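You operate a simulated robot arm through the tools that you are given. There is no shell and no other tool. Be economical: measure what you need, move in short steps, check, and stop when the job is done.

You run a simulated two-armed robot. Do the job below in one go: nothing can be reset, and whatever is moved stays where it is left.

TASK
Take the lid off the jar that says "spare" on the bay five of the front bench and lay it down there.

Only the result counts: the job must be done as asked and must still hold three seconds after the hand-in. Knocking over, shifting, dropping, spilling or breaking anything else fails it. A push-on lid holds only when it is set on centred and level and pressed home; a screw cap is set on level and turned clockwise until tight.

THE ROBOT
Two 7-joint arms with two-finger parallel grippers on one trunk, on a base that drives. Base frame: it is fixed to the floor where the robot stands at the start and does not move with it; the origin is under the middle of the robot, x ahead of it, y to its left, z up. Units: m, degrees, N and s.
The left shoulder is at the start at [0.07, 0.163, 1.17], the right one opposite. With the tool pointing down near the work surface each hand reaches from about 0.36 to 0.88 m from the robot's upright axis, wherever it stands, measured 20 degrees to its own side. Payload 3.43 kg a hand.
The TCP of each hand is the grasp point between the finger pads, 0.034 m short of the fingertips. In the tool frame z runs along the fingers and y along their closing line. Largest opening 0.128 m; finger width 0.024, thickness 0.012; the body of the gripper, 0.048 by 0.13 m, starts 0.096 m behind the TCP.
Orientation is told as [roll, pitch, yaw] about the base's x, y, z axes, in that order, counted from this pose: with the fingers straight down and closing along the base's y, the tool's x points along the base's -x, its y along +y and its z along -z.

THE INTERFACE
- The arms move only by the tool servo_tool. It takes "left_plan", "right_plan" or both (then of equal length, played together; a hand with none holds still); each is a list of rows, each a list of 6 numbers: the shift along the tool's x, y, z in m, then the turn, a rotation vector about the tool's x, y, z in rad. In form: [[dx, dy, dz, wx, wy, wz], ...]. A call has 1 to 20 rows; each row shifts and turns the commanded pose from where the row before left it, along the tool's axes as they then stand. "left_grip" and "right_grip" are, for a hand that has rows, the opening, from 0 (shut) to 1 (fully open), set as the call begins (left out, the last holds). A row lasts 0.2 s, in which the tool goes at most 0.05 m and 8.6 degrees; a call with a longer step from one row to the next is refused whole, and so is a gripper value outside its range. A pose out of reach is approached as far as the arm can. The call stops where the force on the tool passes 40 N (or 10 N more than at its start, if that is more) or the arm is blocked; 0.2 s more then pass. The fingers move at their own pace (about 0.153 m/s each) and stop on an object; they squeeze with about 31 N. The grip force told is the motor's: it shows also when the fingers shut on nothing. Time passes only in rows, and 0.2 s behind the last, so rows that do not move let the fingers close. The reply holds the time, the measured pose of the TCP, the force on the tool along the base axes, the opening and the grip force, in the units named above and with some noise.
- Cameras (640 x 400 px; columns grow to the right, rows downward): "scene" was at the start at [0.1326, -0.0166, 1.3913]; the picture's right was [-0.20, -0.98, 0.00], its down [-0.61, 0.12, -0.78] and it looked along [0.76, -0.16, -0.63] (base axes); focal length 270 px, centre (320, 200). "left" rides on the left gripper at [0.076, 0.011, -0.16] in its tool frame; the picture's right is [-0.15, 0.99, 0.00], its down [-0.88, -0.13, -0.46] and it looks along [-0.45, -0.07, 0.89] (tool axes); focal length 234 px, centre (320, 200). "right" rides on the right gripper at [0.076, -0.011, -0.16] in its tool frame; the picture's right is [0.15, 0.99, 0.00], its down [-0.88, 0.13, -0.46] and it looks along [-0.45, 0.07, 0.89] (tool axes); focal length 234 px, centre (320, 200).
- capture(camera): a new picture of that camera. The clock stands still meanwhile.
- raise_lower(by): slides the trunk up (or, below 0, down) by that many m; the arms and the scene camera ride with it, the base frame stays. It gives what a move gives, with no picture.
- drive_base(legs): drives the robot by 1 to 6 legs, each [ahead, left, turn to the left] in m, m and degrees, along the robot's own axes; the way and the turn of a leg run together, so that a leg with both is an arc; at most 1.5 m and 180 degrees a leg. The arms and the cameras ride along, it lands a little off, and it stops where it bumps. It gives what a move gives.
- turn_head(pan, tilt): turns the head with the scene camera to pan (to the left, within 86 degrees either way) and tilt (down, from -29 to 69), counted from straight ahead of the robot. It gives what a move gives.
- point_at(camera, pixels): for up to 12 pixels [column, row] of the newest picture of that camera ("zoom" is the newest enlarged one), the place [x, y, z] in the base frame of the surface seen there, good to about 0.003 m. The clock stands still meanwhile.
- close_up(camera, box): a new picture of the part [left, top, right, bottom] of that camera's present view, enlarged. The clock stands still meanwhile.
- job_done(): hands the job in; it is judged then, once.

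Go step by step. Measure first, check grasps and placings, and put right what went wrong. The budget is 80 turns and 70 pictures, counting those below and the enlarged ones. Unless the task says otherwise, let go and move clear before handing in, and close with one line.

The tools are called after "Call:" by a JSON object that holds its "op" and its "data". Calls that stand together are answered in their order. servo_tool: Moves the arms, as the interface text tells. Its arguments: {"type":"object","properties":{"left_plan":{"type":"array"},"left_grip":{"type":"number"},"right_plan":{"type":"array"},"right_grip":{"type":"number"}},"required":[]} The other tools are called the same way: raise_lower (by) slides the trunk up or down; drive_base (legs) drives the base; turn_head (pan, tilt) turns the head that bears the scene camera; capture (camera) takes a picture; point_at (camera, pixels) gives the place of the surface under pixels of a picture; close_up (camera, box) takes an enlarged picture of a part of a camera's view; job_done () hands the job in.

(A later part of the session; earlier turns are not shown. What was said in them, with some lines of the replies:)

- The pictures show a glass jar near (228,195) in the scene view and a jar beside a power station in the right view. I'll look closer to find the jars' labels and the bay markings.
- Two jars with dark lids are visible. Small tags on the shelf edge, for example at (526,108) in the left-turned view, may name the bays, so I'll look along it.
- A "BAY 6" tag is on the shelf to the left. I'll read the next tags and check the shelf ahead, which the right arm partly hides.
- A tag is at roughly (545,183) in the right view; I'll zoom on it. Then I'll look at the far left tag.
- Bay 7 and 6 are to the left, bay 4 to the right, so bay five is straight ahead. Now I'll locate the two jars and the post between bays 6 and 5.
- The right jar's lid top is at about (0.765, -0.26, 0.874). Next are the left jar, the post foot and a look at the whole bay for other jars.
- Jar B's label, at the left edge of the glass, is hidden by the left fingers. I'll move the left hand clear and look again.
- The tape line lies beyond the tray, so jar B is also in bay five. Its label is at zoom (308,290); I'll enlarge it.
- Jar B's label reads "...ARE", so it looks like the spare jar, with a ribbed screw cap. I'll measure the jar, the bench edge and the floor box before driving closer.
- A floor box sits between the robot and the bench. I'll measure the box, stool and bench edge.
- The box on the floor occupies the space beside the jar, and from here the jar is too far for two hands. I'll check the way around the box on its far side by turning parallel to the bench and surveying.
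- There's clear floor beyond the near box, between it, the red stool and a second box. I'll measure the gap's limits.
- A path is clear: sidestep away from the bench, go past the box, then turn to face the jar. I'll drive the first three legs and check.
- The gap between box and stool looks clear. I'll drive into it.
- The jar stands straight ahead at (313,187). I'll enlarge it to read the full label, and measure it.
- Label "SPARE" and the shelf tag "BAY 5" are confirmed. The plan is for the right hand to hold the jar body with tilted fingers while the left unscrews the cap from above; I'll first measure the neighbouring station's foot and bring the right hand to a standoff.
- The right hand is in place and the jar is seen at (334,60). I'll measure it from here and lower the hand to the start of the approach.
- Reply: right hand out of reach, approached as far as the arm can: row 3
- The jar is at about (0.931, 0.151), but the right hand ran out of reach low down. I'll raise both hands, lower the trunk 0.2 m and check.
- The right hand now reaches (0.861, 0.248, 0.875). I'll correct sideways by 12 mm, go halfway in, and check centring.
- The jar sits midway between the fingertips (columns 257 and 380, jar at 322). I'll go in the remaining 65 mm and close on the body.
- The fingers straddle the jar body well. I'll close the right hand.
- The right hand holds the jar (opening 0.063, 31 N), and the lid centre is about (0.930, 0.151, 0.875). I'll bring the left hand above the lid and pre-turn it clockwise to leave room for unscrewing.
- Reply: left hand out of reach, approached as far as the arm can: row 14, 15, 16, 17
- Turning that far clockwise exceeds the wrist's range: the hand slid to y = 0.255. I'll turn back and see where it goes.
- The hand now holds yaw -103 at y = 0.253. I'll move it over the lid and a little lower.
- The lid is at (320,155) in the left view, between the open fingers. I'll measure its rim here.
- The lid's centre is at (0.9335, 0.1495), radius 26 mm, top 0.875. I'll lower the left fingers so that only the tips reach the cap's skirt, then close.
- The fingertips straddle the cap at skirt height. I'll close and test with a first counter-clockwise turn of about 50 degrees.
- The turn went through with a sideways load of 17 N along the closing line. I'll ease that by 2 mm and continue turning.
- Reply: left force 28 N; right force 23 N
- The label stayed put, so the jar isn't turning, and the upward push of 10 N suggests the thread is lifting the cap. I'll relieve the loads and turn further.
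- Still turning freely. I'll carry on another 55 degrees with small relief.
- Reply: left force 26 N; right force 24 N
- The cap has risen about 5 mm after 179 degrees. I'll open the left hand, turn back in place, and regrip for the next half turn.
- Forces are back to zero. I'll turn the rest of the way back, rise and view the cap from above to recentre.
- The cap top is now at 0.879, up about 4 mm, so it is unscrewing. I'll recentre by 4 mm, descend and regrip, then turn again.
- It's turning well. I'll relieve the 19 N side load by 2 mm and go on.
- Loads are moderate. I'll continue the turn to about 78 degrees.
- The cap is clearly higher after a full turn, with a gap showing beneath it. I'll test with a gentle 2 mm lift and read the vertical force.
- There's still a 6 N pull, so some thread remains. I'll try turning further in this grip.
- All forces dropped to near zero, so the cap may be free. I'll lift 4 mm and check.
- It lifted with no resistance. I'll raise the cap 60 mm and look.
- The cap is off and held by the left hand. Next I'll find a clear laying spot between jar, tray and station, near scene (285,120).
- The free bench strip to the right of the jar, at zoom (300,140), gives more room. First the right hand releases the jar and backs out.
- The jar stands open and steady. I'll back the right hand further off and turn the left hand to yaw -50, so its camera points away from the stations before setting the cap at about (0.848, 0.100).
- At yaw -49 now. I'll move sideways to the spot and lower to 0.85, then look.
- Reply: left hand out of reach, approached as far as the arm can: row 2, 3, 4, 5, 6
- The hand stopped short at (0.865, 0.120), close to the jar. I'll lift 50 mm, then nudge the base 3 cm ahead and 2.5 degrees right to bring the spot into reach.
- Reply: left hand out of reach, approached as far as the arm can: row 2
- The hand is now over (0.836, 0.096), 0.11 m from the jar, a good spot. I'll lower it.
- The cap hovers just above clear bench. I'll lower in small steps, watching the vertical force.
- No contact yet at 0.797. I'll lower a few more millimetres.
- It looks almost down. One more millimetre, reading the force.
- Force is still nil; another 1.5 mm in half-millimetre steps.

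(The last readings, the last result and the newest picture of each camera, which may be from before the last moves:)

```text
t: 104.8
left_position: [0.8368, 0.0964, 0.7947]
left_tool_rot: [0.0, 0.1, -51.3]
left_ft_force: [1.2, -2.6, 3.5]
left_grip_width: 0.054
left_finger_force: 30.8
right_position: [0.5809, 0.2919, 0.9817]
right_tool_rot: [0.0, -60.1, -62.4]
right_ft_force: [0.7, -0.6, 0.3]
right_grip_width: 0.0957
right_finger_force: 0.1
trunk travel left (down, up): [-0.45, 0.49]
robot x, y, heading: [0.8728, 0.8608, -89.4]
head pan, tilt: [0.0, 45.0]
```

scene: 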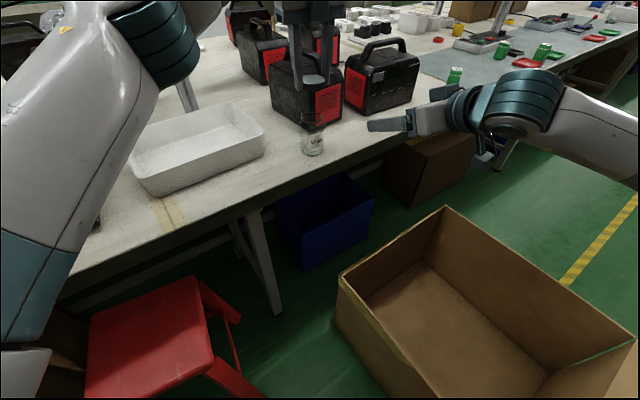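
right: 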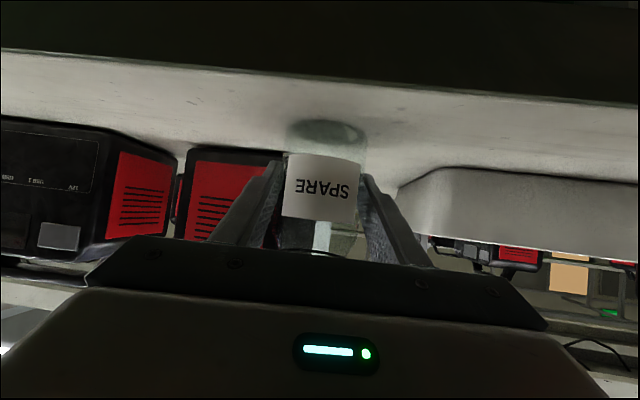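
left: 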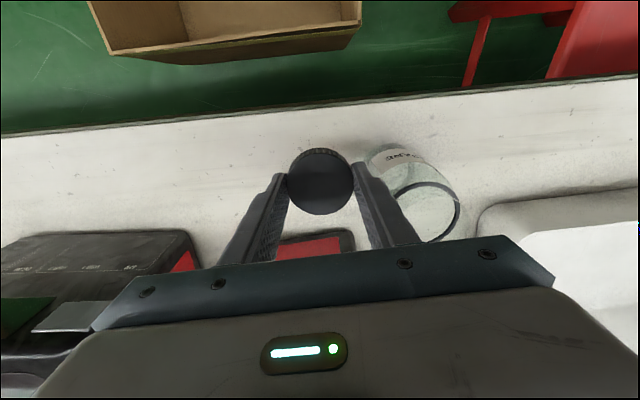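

Contact is felt (3.5 N). I'll open and rise straight up.

Call:
{"op": "servo_tool", "data": {"left_plan": [[0, 0, 0, 0, 0, 0], [0, 0, 0, 0, 0, 0], [0, 0, -0.01, 0, 0, 0], [0, 0, -0.03, 0, 0, 0], [0, 0, -0.04, 0, 0, 0], [0, 0, -0.04, 0, 0, 0], [0, 0, -0.04, 0, 0, 0], [0, 0, -0.04, 0, 0, 0]], "left_grip": 0.6}}

Call:
{"op": "close_up", "data": {"camera": "scene", "box": [250, 60, 410, 180]}}

```text
t: 106.7
left_position: [0.8495, 0.1208, 0.986]
left_tool_rot: [0.0, 0.1, -51.3]
left_ft_force: [-0.6, -0.3, 0.5]
left_grip_width: 0.0768
left_finger_force: 0.1
left hand out of reach, approached as far as the arm can: row 6, 7, 8
right_position: [0.5816, 0.2933, 0.9814]
right_tool_rot: [0.0, -60.1, -62.3]
right_ft_force: [-0.7, -0.1, -0.1]
right_grip_width: 0.0961
right_finger_force: 0.1
trunk travel left (down, up): [-0.45, 0.49]
robot x, y, heading: [0.8737, 0.8651, -89.5]
head pan, tilt: [0.0, 45.0]
```

```text
3.33 times, centred on (330, 120) of scene
```

zoom: 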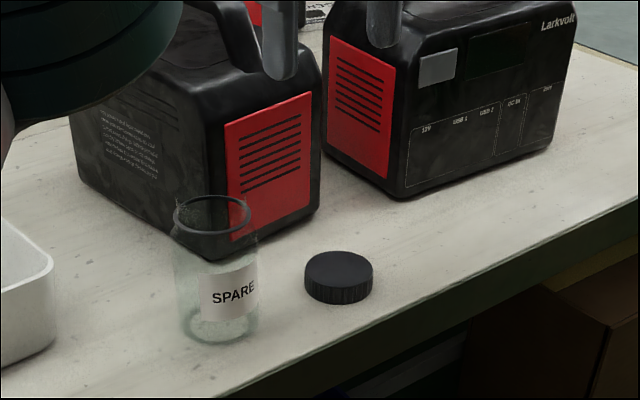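

The cap lies flat on the bench in bay five beside the upright, open "SPARE" jar. Both hands are clear, so I'll hand in.

Call:
{"op": "job_done", "data": {}}

```text
The job is handed in.
```

I unscrewed the lid of the "SPARE" jar in bay five of the front bench and laid it flat on the bench beside the jar. The jar is open and upright, and I saw nothing else knocked or shifted before I handed in.
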